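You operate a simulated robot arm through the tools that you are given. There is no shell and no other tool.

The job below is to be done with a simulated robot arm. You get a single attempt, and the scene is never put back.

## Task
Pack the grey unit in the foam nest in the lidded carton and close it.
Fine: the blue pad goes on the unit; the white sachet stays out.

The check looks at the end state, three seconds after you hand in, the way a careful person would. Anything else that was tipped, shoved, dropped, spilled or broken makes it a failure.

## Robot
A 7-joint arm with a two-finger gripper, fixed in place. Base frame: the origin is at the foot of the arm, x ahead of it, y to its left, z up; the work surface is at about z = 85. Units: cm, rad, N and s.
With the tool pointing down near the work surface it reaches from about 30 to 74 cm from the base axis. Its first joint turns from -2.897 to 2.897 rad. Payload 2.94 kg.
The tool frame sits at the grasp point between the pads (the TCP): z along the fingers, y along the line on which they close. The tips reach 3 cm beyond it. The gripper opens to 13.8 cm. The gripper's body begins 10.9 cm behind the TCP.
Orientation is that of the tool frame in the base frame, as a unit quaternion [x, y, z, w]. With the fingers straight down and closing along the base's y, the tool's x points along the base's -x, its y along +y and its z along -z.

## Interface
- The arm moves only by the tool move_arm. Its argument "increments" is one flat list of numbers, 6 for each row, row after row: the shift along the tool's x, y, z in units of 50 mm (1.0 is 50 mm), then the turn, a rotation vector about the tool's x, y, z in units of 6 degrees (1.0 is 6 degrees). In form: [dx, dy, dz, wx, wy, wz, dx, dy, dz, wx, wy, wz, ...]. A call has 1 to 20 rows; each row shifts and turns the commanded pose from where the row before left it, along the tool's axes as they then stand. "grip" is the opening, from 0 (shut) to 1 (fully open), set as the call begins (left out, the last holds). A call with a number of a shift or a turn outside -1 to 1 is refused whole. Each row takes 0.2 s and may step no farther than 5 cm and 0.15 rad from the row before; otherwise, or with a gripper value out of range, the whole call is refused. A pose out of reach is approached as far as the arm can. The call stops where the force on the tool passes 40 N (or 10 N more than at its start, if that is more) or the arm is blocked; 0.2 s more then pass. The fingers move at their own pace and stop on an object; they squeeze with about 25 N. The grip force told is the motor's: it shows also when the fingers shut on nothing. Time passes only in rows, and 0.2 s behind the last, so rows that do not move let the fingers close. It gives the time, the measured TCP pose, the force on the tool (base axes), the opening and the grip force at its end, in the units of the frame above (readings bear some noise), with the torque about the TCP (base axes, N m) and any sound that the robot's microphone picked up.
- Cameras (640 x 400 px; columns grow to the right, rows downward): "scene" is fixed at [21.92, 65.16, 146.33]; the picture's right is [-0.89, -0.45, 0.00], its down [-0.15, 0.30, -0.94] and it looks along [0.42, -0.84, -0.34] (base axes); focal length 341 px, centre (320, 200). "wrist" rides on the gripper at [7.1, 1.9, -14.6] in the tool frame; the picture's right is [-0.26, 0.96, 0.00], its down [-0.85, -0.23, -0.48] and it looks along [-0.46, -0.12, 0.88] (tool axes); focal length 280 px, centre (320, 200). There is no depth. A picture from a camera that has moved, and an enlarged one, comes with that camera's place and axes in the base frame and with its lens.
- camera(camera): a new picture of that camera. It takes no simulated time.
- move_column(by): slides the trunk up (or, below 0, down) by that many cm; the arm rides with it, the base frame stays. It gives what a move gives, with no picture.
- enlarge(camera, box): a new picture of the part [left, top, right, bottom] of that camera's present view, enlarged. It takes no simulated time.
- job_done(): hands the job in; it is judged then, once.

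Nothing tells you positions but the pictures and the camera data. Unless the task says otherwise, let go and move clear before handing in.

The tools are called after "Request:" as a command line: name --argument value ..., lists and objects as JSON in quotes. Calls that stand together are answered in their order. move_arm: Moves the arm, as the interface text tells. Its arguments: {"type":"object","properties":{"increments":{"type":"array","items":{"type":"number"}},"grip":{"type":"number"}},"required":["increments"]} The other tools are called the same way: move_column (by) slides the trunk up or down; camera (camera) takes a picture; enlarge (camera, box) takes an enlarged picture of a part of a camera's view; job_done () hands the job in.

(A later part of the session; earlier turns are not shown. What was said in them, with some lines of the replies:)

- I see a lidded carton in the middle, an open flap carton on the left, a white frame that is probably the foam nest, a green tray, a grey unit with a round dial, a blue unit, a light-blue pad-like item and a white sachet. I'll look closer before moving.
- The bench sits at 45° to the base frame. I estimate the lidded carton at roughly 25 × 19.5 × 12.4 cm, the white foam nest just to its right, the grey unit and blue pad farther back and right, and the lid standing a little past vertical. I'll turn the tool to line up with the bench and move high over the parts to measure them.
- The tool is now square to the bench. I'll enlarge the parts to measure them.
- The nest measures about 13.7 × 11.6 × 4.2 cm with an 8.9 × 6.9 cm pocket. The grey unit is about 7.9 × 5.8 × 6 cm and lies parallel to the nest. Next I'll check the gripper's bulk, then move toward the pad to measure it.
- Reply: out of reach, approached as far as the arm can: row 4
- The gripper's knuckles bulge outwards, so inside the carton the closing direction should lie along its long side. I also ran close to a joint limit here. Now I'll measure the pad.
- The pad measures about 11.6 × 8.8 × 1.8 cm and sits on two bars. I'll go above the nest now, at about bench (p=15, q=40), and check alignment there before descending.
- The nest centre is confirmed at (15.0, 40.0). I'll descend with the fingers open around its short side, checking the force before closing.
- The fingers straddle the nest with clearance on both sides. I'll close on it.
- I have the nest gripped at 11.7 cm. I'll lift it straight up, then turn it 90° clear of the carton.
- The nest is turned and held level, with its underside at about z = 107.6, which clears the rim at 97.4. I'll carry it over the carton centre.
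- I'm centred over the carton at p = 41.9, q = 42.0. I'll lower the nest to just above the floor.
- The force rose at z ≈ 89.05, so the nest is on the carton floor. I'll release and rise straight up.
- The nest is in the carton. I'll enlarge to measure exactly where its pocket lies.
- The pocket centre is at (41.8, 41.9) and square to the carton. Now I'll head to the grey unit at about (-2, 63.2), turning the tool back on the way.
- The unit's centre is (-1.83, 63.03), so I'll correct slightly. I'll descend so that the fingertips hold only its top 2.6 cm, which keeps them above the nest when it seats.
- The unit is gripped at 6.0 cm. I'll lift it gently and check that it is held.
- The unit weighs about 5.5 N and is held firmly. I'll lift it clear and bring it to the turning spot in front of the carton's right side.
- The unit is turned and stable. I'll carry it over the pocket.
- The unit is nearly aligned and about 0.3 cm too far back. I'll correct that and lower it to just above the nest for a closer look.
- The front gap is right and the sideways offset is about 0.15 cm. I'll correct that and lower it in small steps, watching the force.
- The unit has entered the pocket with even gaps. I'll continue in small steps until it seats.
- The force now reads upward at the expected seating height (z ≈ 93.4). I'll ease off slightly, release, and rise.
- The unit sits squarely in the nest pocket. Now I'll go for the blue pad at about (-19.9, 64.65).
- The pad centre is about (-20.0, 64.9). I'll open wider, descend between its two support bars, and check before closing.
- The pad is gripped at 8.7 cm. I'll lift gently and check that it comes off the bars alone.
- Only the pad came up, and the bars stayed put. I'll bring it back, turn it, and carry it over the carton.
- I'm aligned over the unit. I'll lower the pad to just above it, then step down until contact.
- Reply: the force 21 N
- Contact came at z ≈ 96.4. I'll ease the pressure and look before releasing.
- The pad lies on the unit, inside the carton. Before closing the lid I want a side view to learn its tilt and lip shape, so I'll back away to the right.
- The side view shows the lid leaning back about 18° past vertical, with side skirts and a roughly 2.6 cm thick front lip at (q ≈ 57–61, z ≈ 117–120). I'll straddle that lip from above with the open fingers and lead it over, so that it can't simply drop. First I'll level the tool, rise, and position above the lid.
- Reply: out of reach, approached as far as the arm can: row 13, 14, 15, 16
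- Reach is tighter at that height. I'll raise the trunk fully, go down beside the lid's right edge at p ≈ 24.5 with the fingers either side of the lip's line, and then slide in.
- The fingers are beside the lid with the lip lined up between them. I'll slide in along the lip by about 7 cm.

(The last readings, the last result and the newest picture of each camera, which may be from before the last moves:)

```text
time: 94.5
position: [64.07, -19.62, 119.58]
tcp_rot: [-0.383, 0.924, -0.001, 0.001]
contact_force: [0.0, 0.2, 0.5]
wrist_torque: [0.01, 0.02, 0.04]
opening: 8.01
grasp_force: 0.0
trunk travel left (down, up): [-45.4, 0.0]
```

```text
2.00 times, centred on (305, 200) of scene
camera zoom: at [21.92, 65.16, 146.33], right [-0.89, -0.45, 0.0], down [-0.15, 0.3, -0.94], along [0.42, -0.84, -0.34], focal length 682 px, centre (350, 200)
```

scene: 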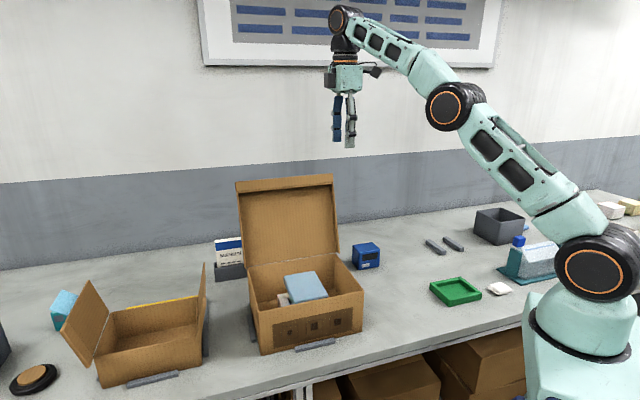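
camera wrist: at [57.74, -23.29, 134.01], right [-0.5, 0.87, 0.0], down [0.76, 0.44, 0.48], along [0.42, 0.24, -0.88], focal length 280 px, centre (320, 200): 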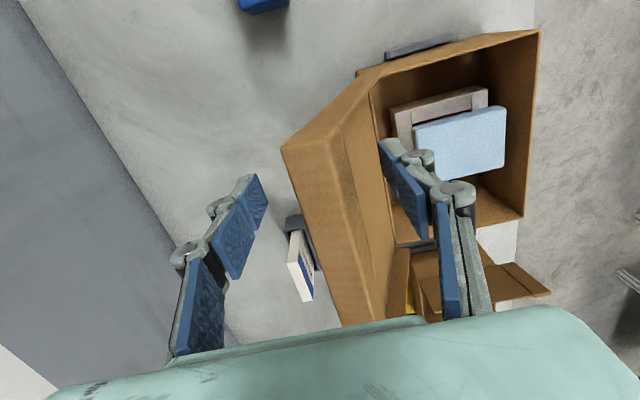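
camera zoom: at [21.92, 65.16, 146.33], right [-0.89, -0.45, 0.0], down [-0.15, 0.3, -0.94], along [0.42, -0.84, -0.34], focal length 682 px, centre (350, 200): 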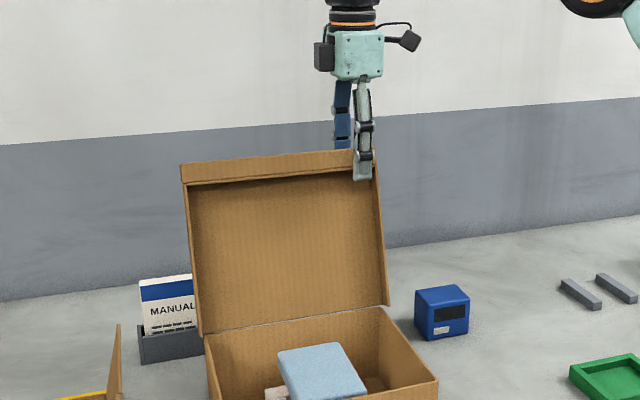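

The front finger is ahead of the lip and the back finger behind it. I'll narrow the gap a little and start leading the lid forward slowly.

Request:
move_arm --increments '[0, 0, 0, 0, 0, 0, 0, 0, 0, 0, 0, 0, 0, 0.14, 0, 0, 0, 0, 0, 0.14, 0, 0, 0, 0, 0, 0.14, 0, 0, 0, 0, 0, 0.14, 0, 0, 0, 0, 0, 0.14, 0, 0, 0, 0, 0, 0.14, 0, 0, 0, 0]' --grip 0.435

Request:
camera --camera "wrist"

Request:
enlarge --camera "scene" --box '[210, 100, 400, 300]'

```text
time: 96.3
position: [61.15, -16.69, 119.39]
tcp_rot: [-0.382, 0.924, -0.002, 0.002]
contact_force: [0.8, 0.6, -1.0]
wrist_torque: [0.0, 0.03, -0.01]
opening: 5.99
grasp_force: 0.1
trunk travel left (down, up): [-45.4, 0.0]
```

```text
taken
camera wrist: at [54.75, -20.34, 133.96], right [-0.5, 0.87, 0.0], down [0.76, 0.44, 0.48], along [0.42, 0.24, -0.88], focal length 280 px, centre (320, 200)
```

wrist: 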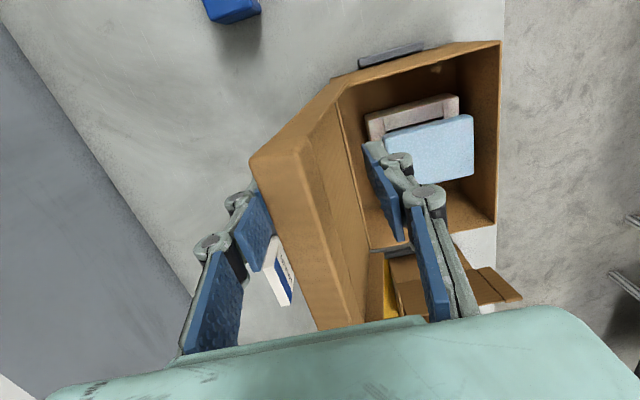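

```text
2.00 times, centred on (305, 200) of scene
camera zoom: at [21.92, 65.16, 146.33], right [-0.89, -0.45, 0.0], down [-0.15, 0.3, -0.94], along [0.42, -0.84, -0.34], focal length 682 px, centre (350, 200)
```

zoom: 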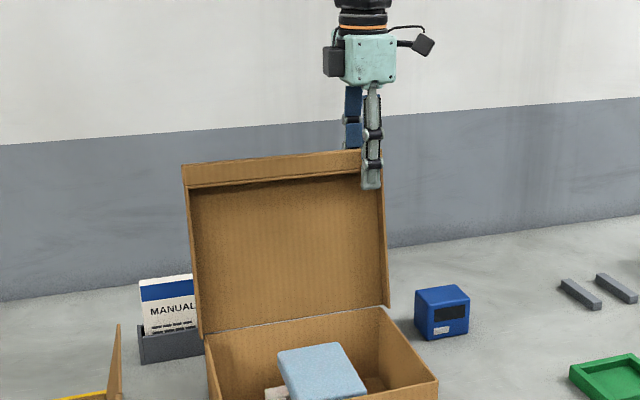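

The lid is following with almost no force. I'll continue through vertical.

Request:
move_arm --increments '[0, 0.15, 0, 0, 0, 0, 0, 0.15, 0, 0, 0, 0, 0, 0.15, 0, 0, 0, 0, 0, 0.15, 0, 0, 0, 0, 0, 0.15, 0, 0, 0, 0, 0, 0.15, 0, 0, 0, 0, 0, 0, 0, 0, 0, 0]'

Request:
camera --camera "wrist"

Request:
enlarge --camera "scene" --box '[210, 100, 400, 300]'

```text
time: 98.0
position: [58.02, -13.4, 119.48]
tcp_rot: [-0.382, 0.924, -0.001, 0.002]
contact_force: [-0.3, 0.7, 0.3]
wrist_torque: [-0.04, 0.0, -0.03]
opening: 6.0
grasp_force: 0.1
trunk travel left (down, up): [-45.4, 0.0]
```

```text
taken
camera wrist: at [51.56, -17.2, 133.96], right [-0.5, 0.87, 0.0], down [0.76, 0.44, 0.48], along [0.42, 0.24, -0.88], focal length 280 px, centre (320, 200)
```

wrist: 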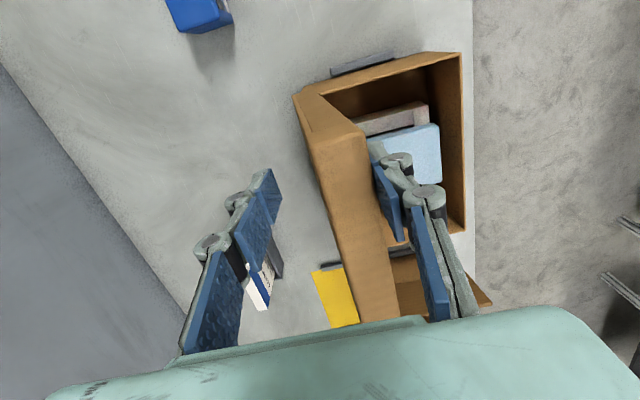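

```text
2.00 times, centred on (305, 200) of scene
camera zoom: at [21.92, 65.16, 146.33], right [-0.89, -0.45, 0.0], down [-0.15, 0.3, -0.94], along [0.42, -0.84, -0.34], focal length 682 px, centre (350, 200)
```

zoom: 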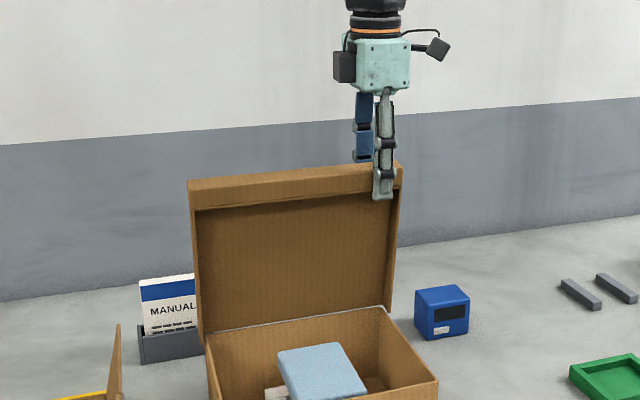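

The lid has passed vertical and rests against the front finger. I'll follow its arc down under control to about 45°.

Request:
move_arm --increments '[0, 0.26, 0.07, 0, 0, 0, 0, 0.26, 0.07, 0, 0, 0, 0, 0.26, 0.09, 0, 0, 0, 0, 0.26, 0.09, 0, 0, 0, 0, 0.27, 0.14, 0, 0, 0, 0, 0.27, 0.14, 0, 0, 0, 0, 0.22, 0.15, 0, 0, 0, 0, 0.22, 0.15, 0, 0, 0, 0, 0.22, 0.17, 0, 0, 0, 0, 0.22, 0.17, 0, 0, 0, 0, 0, 0, 0, 0, 0, 0, 0, 0, 0, 0, 0]'

Request:
camera --camera "wrist"

Request:
enlarge --camera "scene" --box '[210, 100, 400, 360]'

```text
time: 100.5
position: [49.31, -4.79, 113.17]
tcp_rot: [-0.383, 0.924, -0.002, 0.002]
contact_force: [-0.5, 1.7, 3.8]
wrist_torque: [-0.22, -0.25, -0.01]
opening: 6.13
grasp_force: 10.6
trunk travel left (down, up): [-45.4, 0.0]
```

```text
taken
camera wrist: at [42.84, -8.43, 127.66], right [-0.5, 0.87, 0.0], down [0.76, 0.44, 0.48], along [0.42, 0.24, -0.88], focal length 280 px, centre (320, 200)
```

wrist: 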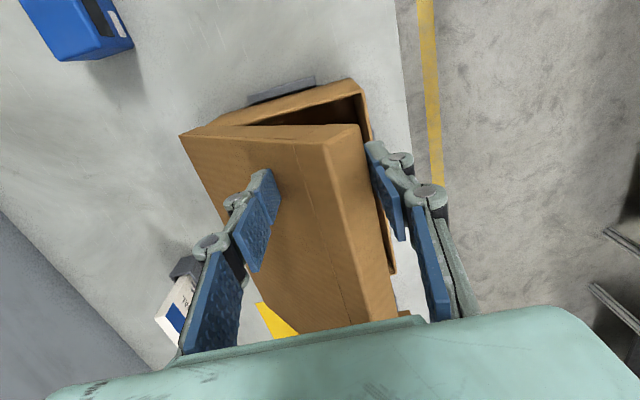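

```text
1.54 times, centred on (305, 230) of scene
camera zoom: at [21.92, 65.16, 146.33], right [-0.89, -0.45, 0.0], down [-0.15, 0.3, -0.94], along [0.42, -0.84, -0.34], focal length 524 px, centre (343, 154)
```

zoom: 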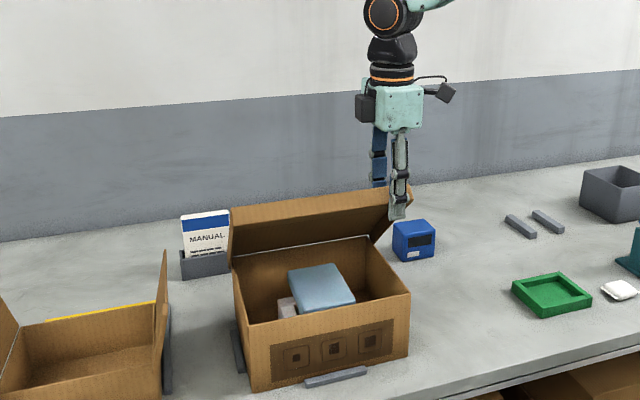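

The lid is at about 45° and lightly held between the fingers. I'll widen the gap slightly and keep following the arc down.

Request:
move_arm --increments '[0, 0, 0, 0, 0, 0, 0, 0.15, 0.14, 0, 0, 0, 0, 0.15, 0.15, 0, 0, 0, 0, 0.15, 0.15, 0, 0, 0, 0, 0.12, 0.18, 0, 0, 0, 0, 0.12, 0.18, 0, 0, 0, 0, 0.1, 0.24, 0, 0, 0, 0, 0, 0, 0, 0, 0]' --grip 0.52

Request:
camera --camera "wrist"

Request:
enlarge --camera "scene" --box '[210, 100, 400, 360]'

```text
time: 102.3
position: [46.51, -2.13, 107.79]
tcp_rot: [-0.383, 0.924, -0.002, 0.001]
contact_force: [-0.1, -0.3, -0.6]
wrist_torque: [0.03, 0.0, 0.02]
opening: 7.19
grasp_force: 0.1
trunk travel left (down, up): [-45.4, 0.0]
```

```text
taken
camera wrist: at [40.13, -5.76, 122.29], right [-0.5, 0.87, 0.0], down [0.76, 0.44, 0.48], along [0.42, 0.23, -0.88], focal length 280 px, centre (320, 200)
```

wrist: 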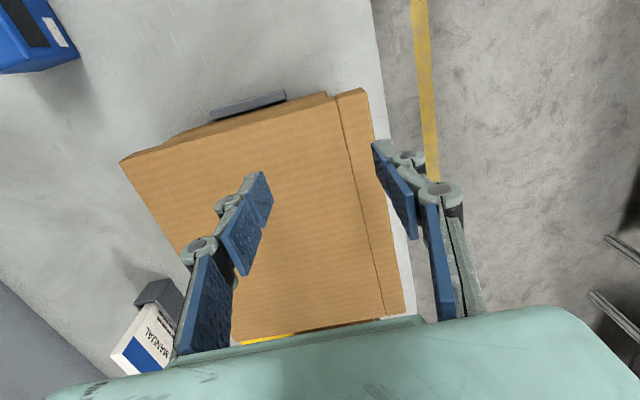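

```text
1.54 times, centred on (305, 230) of scene
camera zoom: at [21.92, 65.16, 146.33], right [-0.89, -0.45, 0.0], down [-0.15, 0.3, -0.94], along [0.42, -0.84, -0.34], focal length 524 px, centre (343, 154)
```

zoom: 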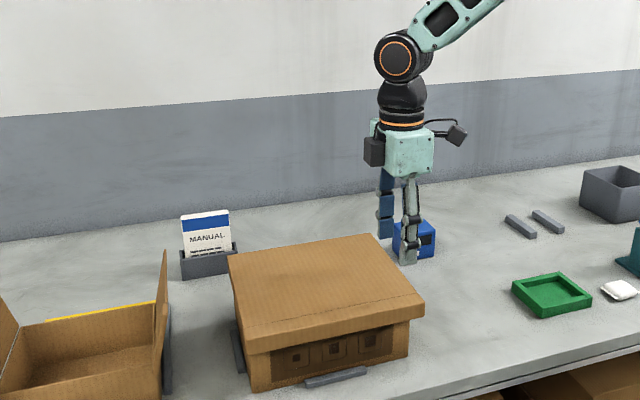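

The lid dropped the last bit and looks nearly or fully shut. I'll check the fit closely.

Request:
enlarge --camera "scene" --box '[235, 235, 365, 355]'

Request:
enlarge --camera "wrist" --box '[100, 70, 420, 350]'

```text
3.33 times, centred on (300, 295) of scene
camera zoom: at [21.92, 65.16, 146.33], right [-0.89, -0.45, 0.0], down [-0.15, 0.3, -0.94], along [0.42, -0.84, -0.34], focal length 1136 px, centre (387, -117)
```

zoom: 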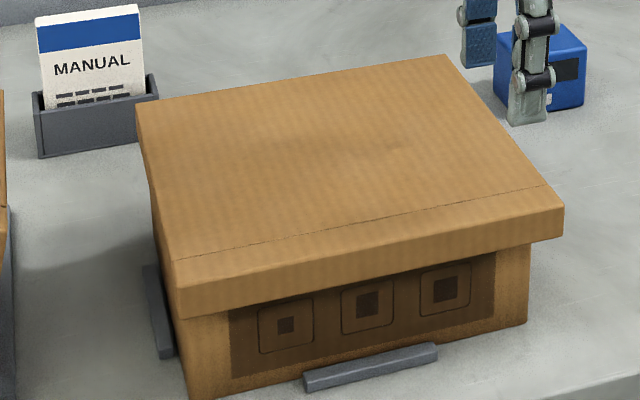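

```text
1.43 times, centred on (260, 210) of wrist
camera zoom: at [40.13, -5.76, 122.29], right [-0.5, 0.87, 0.0], down [0.76, 0.44, 0.48], along [0.42, 0.23, -0.88], focal length 401 px, centre (406, 186)
```

zoom: 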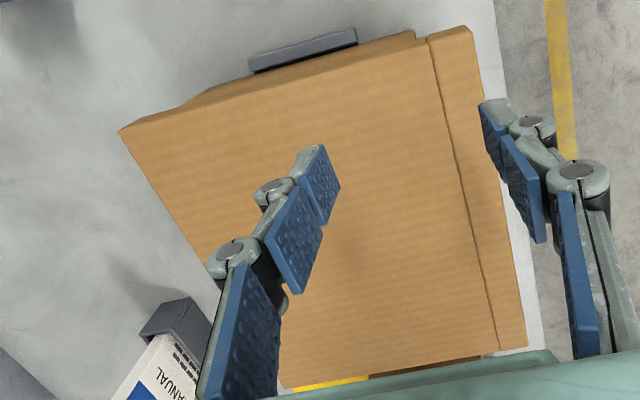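

By my estimate the lid's front edge is at z ≈ 97, so it is seated. I'll confirm it by touching the lid lightly at its front middle with closed fingers.

Request:
move_arm --increments '[0, 0, -0.6, 0, 0, 0, 0, 0, -0.4, 0, 0, 0, -0.5, 0, 0, 0, 0, 0, -0.6, -0.1, 0, 0, 0, 0, -0.6, -0.1, 0, 0, 0, 0, -0.38, 0, 0, 0, 0, 0, 0, 0, 0, 0, 0, 0, 0, 0, 0, 0, 0, 0, 0, 0, 0, 0, 0, 0]' --grip 0

Request:
move_arm --increments '[0, 0, 0.4, 0, 0, 0, 0, 0, 0.5, 0, 0, 0, 0, 0, 0.5, 0, 0, 0, 0, 0, 0.3, 0, 0, 0, 0, 0, 0, 0, 0, 0]'

Request:
move_arm --increments '[0, 0, 0.1, 0, 0, 0, 0, 0, 0.1, 0, 0, 0, 0, 0, 0, 0, 0, 0]'

```text
time: 104.3
position: [54.62, 4.37, 112.98]
tcp_rot: [-0.383, 0.924, -0.002, 0.002]
contact_force: [0.7, -0.6, -1.7]
wrist_torque: [-0.02, -0.01, 0.01]
opening: 0.0
grasp_force: 24.9
trunk travel left (down, up): [-45.4, 0.0]
```

```text
time: 105.5
position: [54.6, 4.6, 104.37]
tcp_rot: [-0.383, 0.924, -0.001, 0.002]
contact_force: [-0.2, -0.2, 0.1]
wrist_torque: [0.06, 0.02, -0.02]
opening: 0.0
grasp_force: 24.9
trunk travel left (down, up): [-45.4, 0.0]
```

```text
time: 106.3
position: [54.65, 4.61, 103.44]
tcp_rot: [-0.383, 0.924, -0.001, 0.002]
contact_force: [-0.5, 0.1, 0.2]
wrist_torque: [0.01, 0.0, -0.01]
opening: 0.0
grasp_force: 25.0
trunk travel left (down, up): [-45.4, 0.0]
```

Request:
move_arm --increments '[0, 0, 0.1, 0, 0, 0, 0, 0, 0.1, 0, 0, 0, 0, 0, 0, 0, 0, 0]'

Request:
move_arm --increments '[0, 0, 0.08, 0, 0, 0, 0, 0, 0, 0, 0, 0]'

Request:
move_arm --increments '[0, 0, 0.08, 0, 0, 0, 0, 0, 0, 0, 0, 0]'

```text
time: 107.2
position: [54.67, 4.65, 102.4]
tcp_rot: [-0.382, 0.924, -0.001, 0.002]
contact_force: [-0.2, -0.6, 0.0]
wrist_torque: [0.03, 0.01, -0.02]
opening: 0.01
grasp_force: 24.7
trunk travel left (down, up): [-45.4, 0.0]
```

```text
time: 107.8
position: [54.65, 4.6, 102.06]
tcp_rot: [-0.383, 0.924, -0.002, 0.002]
contact_force: [0.5, -0.7, -0.2]
wrist_torque: [0.01, 0.03, 0.01]
opening: 0.0
grasp_force: 25.1
trunk travel left (down, up): [-45.4, 0.0]
```

```text
time: 108.3
position: [54.62, 4.64, 101.7]
tcp_rot: [-0.382, 0.924, -0.001, 0.001]
contact_force: [0.6, 1.2, 0.0]
wrist_torque: [0.04, -0.02, -0.01]
opening: 0.01
grasp_force: 25.0
trunk travel left (down, up): [-45.4, 0.0]
```

Request:
move_arm --increments '[0, 0, 0.08, 0, 0, 0, 0, 0, 0, 0, 0, 0]'

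Request:
move_arm --increments '[0, 0, 0.06, 0, 0, 0, 0, 0, 0, 0, 0, 0]'

Request:
enlarge --camera "scene" --box '[225, 190, 375, 360]'

```text
time: 109.0
position: [54.58, 4.59, 101.37]
tcp_rot: [-0.383, 0.924, -0.001, 0.002]
contact_force: [0.2, 0.5, -0.4]
wrist_torque: [0.01, 0.02, -0.02]
opening: 0.0
grasp_force: 25.3
trunk travel left (down, up): [-45.4, 0.0]
```

```text
time: 109.5
position: [54.58, 4.59, 101.09]
tcp_rot: [-0.384, 0.923, 0.0, 0.002]
contact_force: [0.4, 1.0, -0.6]
wrist_torque: [-0.02, 0.02, 0.01]
opening: 0.0
grasp_force: 25.5
trunk travel left (down, up): [-45.4, 0.0]
```

```text
2.35 times, centred on (300, 275) of scene
camera zoom: at [21.92, 65.16, 146.33], right [-0.89, -0.45, 0.0], down [-0.15, 0.3, -0.94], along [0.42, -0.84, -0.34], focal length 802 px, centre (367, 24)
```

zoom: 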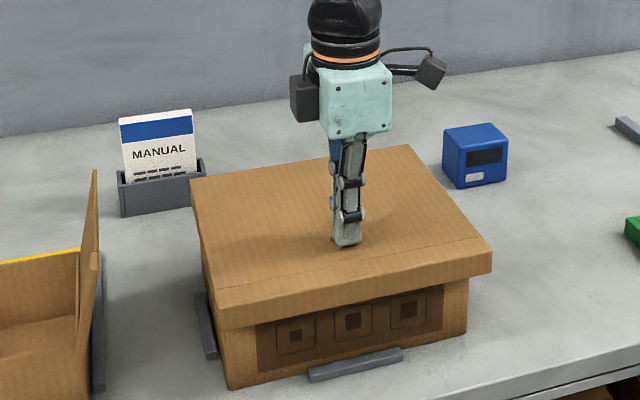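

Request:
move_arm --increments '[0, 0, 0.05, 0, 0, 0, 0, 0, 0, 0, 0, 0]'

Request:
move_arm --increments '[0, 0, 0.05, 0, 0, 0, 0, 0, 0, 0, 0, 0]'

Request:
move_arm --increments '[0, 0, 0.03, 0, 0, 0, 0, 0, 0, 0, 0, 0]'

```text
time: 110.2
position: [54.61, 4.65, 100.83]
tcp_rot: [-0.383, 0.924, -0.001, 0.001]
contact_force: [0.0, -0.1, 0.3]
wrist_torque: [0.0, 0.02, 0.0]
opening: 0.0
grasp_force: 24.4
trunk travel left (down, up): [-45.4, 0.0]
```

```text
time: 110.8
position: [54.6, 4.62, 100.64]
tcp_rot: [-0.382, 0.924, -0.001, 0.004]
contact_force: [-0.5, 0.7, 8.5]
wrist_torque: [0.0, 0.09, -0.01]
opening: 0.57
grasp_force: 25.1
trunk travel left (down, up): [-45.4, 0.0]
```

```text
time: 111.3
position: [54.62, 4.59, 100.6]
tcp_rot: [-0.383, 0.924, -0.003, 0.004]
contact_force: [-0.4, -2.2, 22.1]
wrist_torque: [-0.12, 0.13, 0.04]
opening: 0.62
grasp_force: 24.9
trunk travel left (down, up): [-45.4, 0.0]
```

The lid is solid at z ≈ 97.65 and didn't give under a 22 N press, so it is fully closed. I'll retreat upward and clear.

Request:
move_arm --increments '[0, 0, -0.2, 0, 0, 0, 0, 0, -0.6, 0, 0, 0, 0, 0, -0.9, 0, 0, 0, 0, 0, -0.9, 0, 0, 0, 0, 0, -0.9, 0, 0, 0, 0.7, 0, -0.5, 0, 0, 0, 0.9, 0, 0, 0, 0, 0, 0.9, 0, 0, 0, 0, 0, 0.9, 0, 0, 0, 0, 0, 0.9, 0, 0, 0, 0, 0, 0.9, 0, 0, 0, 0, 0, 0, 0, 0, 0, 0, 0]'

Request:
camera --camera "scene"

Request:
enlarge --camera "scene" --box '[225, 220, 375, 360]'

Request:
camera --camera "wrist"

```text
time: 114.0
position: [36.18, -13.81, 120.29]
tcp_rot: [-0.383, 0.924, -0.001, 0.002]
contact_force: [0.1, 0.7, 0.4]
wrist_torque: [-0.04, 0.01, -0.01]
opening: 0.02
grasp_force: 24.4
trunk travel left (down, up): [-45.4, 0.0]
```

```text
taken
```

scene: 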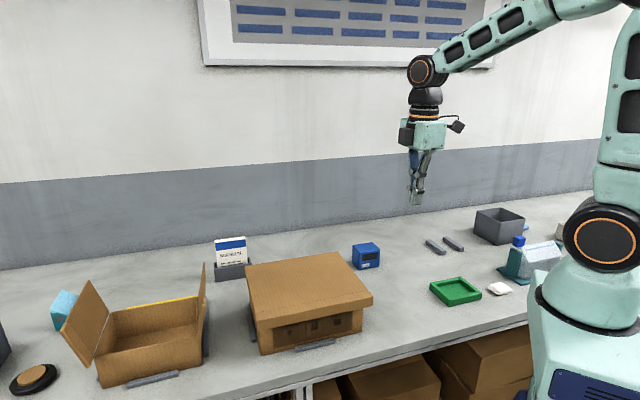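

```text
2.86 times, centred on (300, 290) of scene
camera zoom: at [21.92, 65.16, 146.33], right [-0.89, -0.45, 0.0], down [-0.15, 0.3, -0.94], along [0.42, -0.84, -0.34], focal length 974 px, centre (377, -57)
```

zoom: 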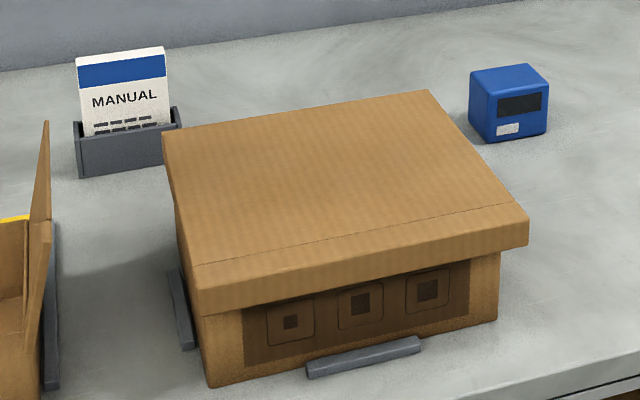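

```text
taken
camera wrist: at [29.73, -17.54, 134.75], right [-0.5, 0.87, 0.0], down [0.76, 0.44, 0.48], along [0.42, 0.24, -0.88], focal length 280 px, centre (320, 200)
```

wrist: 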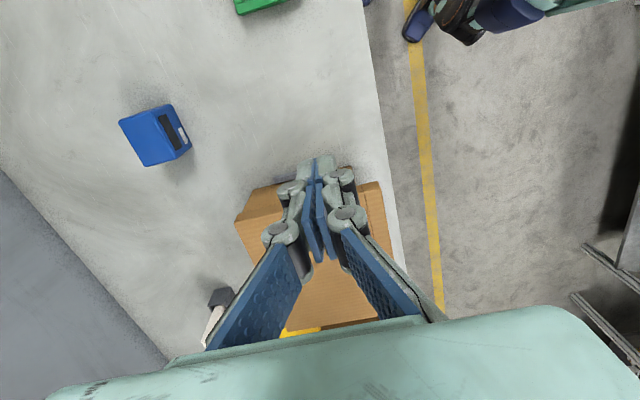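

The carton is closed with the nest, unit and pad inside. The sachet and everything else are still where they were, and the arm is clear. I'm handing in.

Request:
job_done

```text
The job is handed in.
```

The grey unit is packed in the foam nest inside the lidded carton, with the blue pad on top of it and the lid closed.

- **Unit and nest:** I put the nest on the carton floor first, turned 90° to give the gripper room. The unit then went into its pocket with small, even gaps.
- **Pad:** I lifted the pad off its two support bars and laid it on the unit. Pictures taken before closing showed it in place, below the rim.
- **Lid:** I lowered the lid to about 45° under control, and it dropped the rest of the way on its own. I then pressed it at the front with about 22 N and it did not give, so it is fully seated. I have not seen inside since closing it.
- **Everything else:** The white sachet stayed out. In the final pictures nothing else looks moved or tipped, and the arm has let go and is clear.
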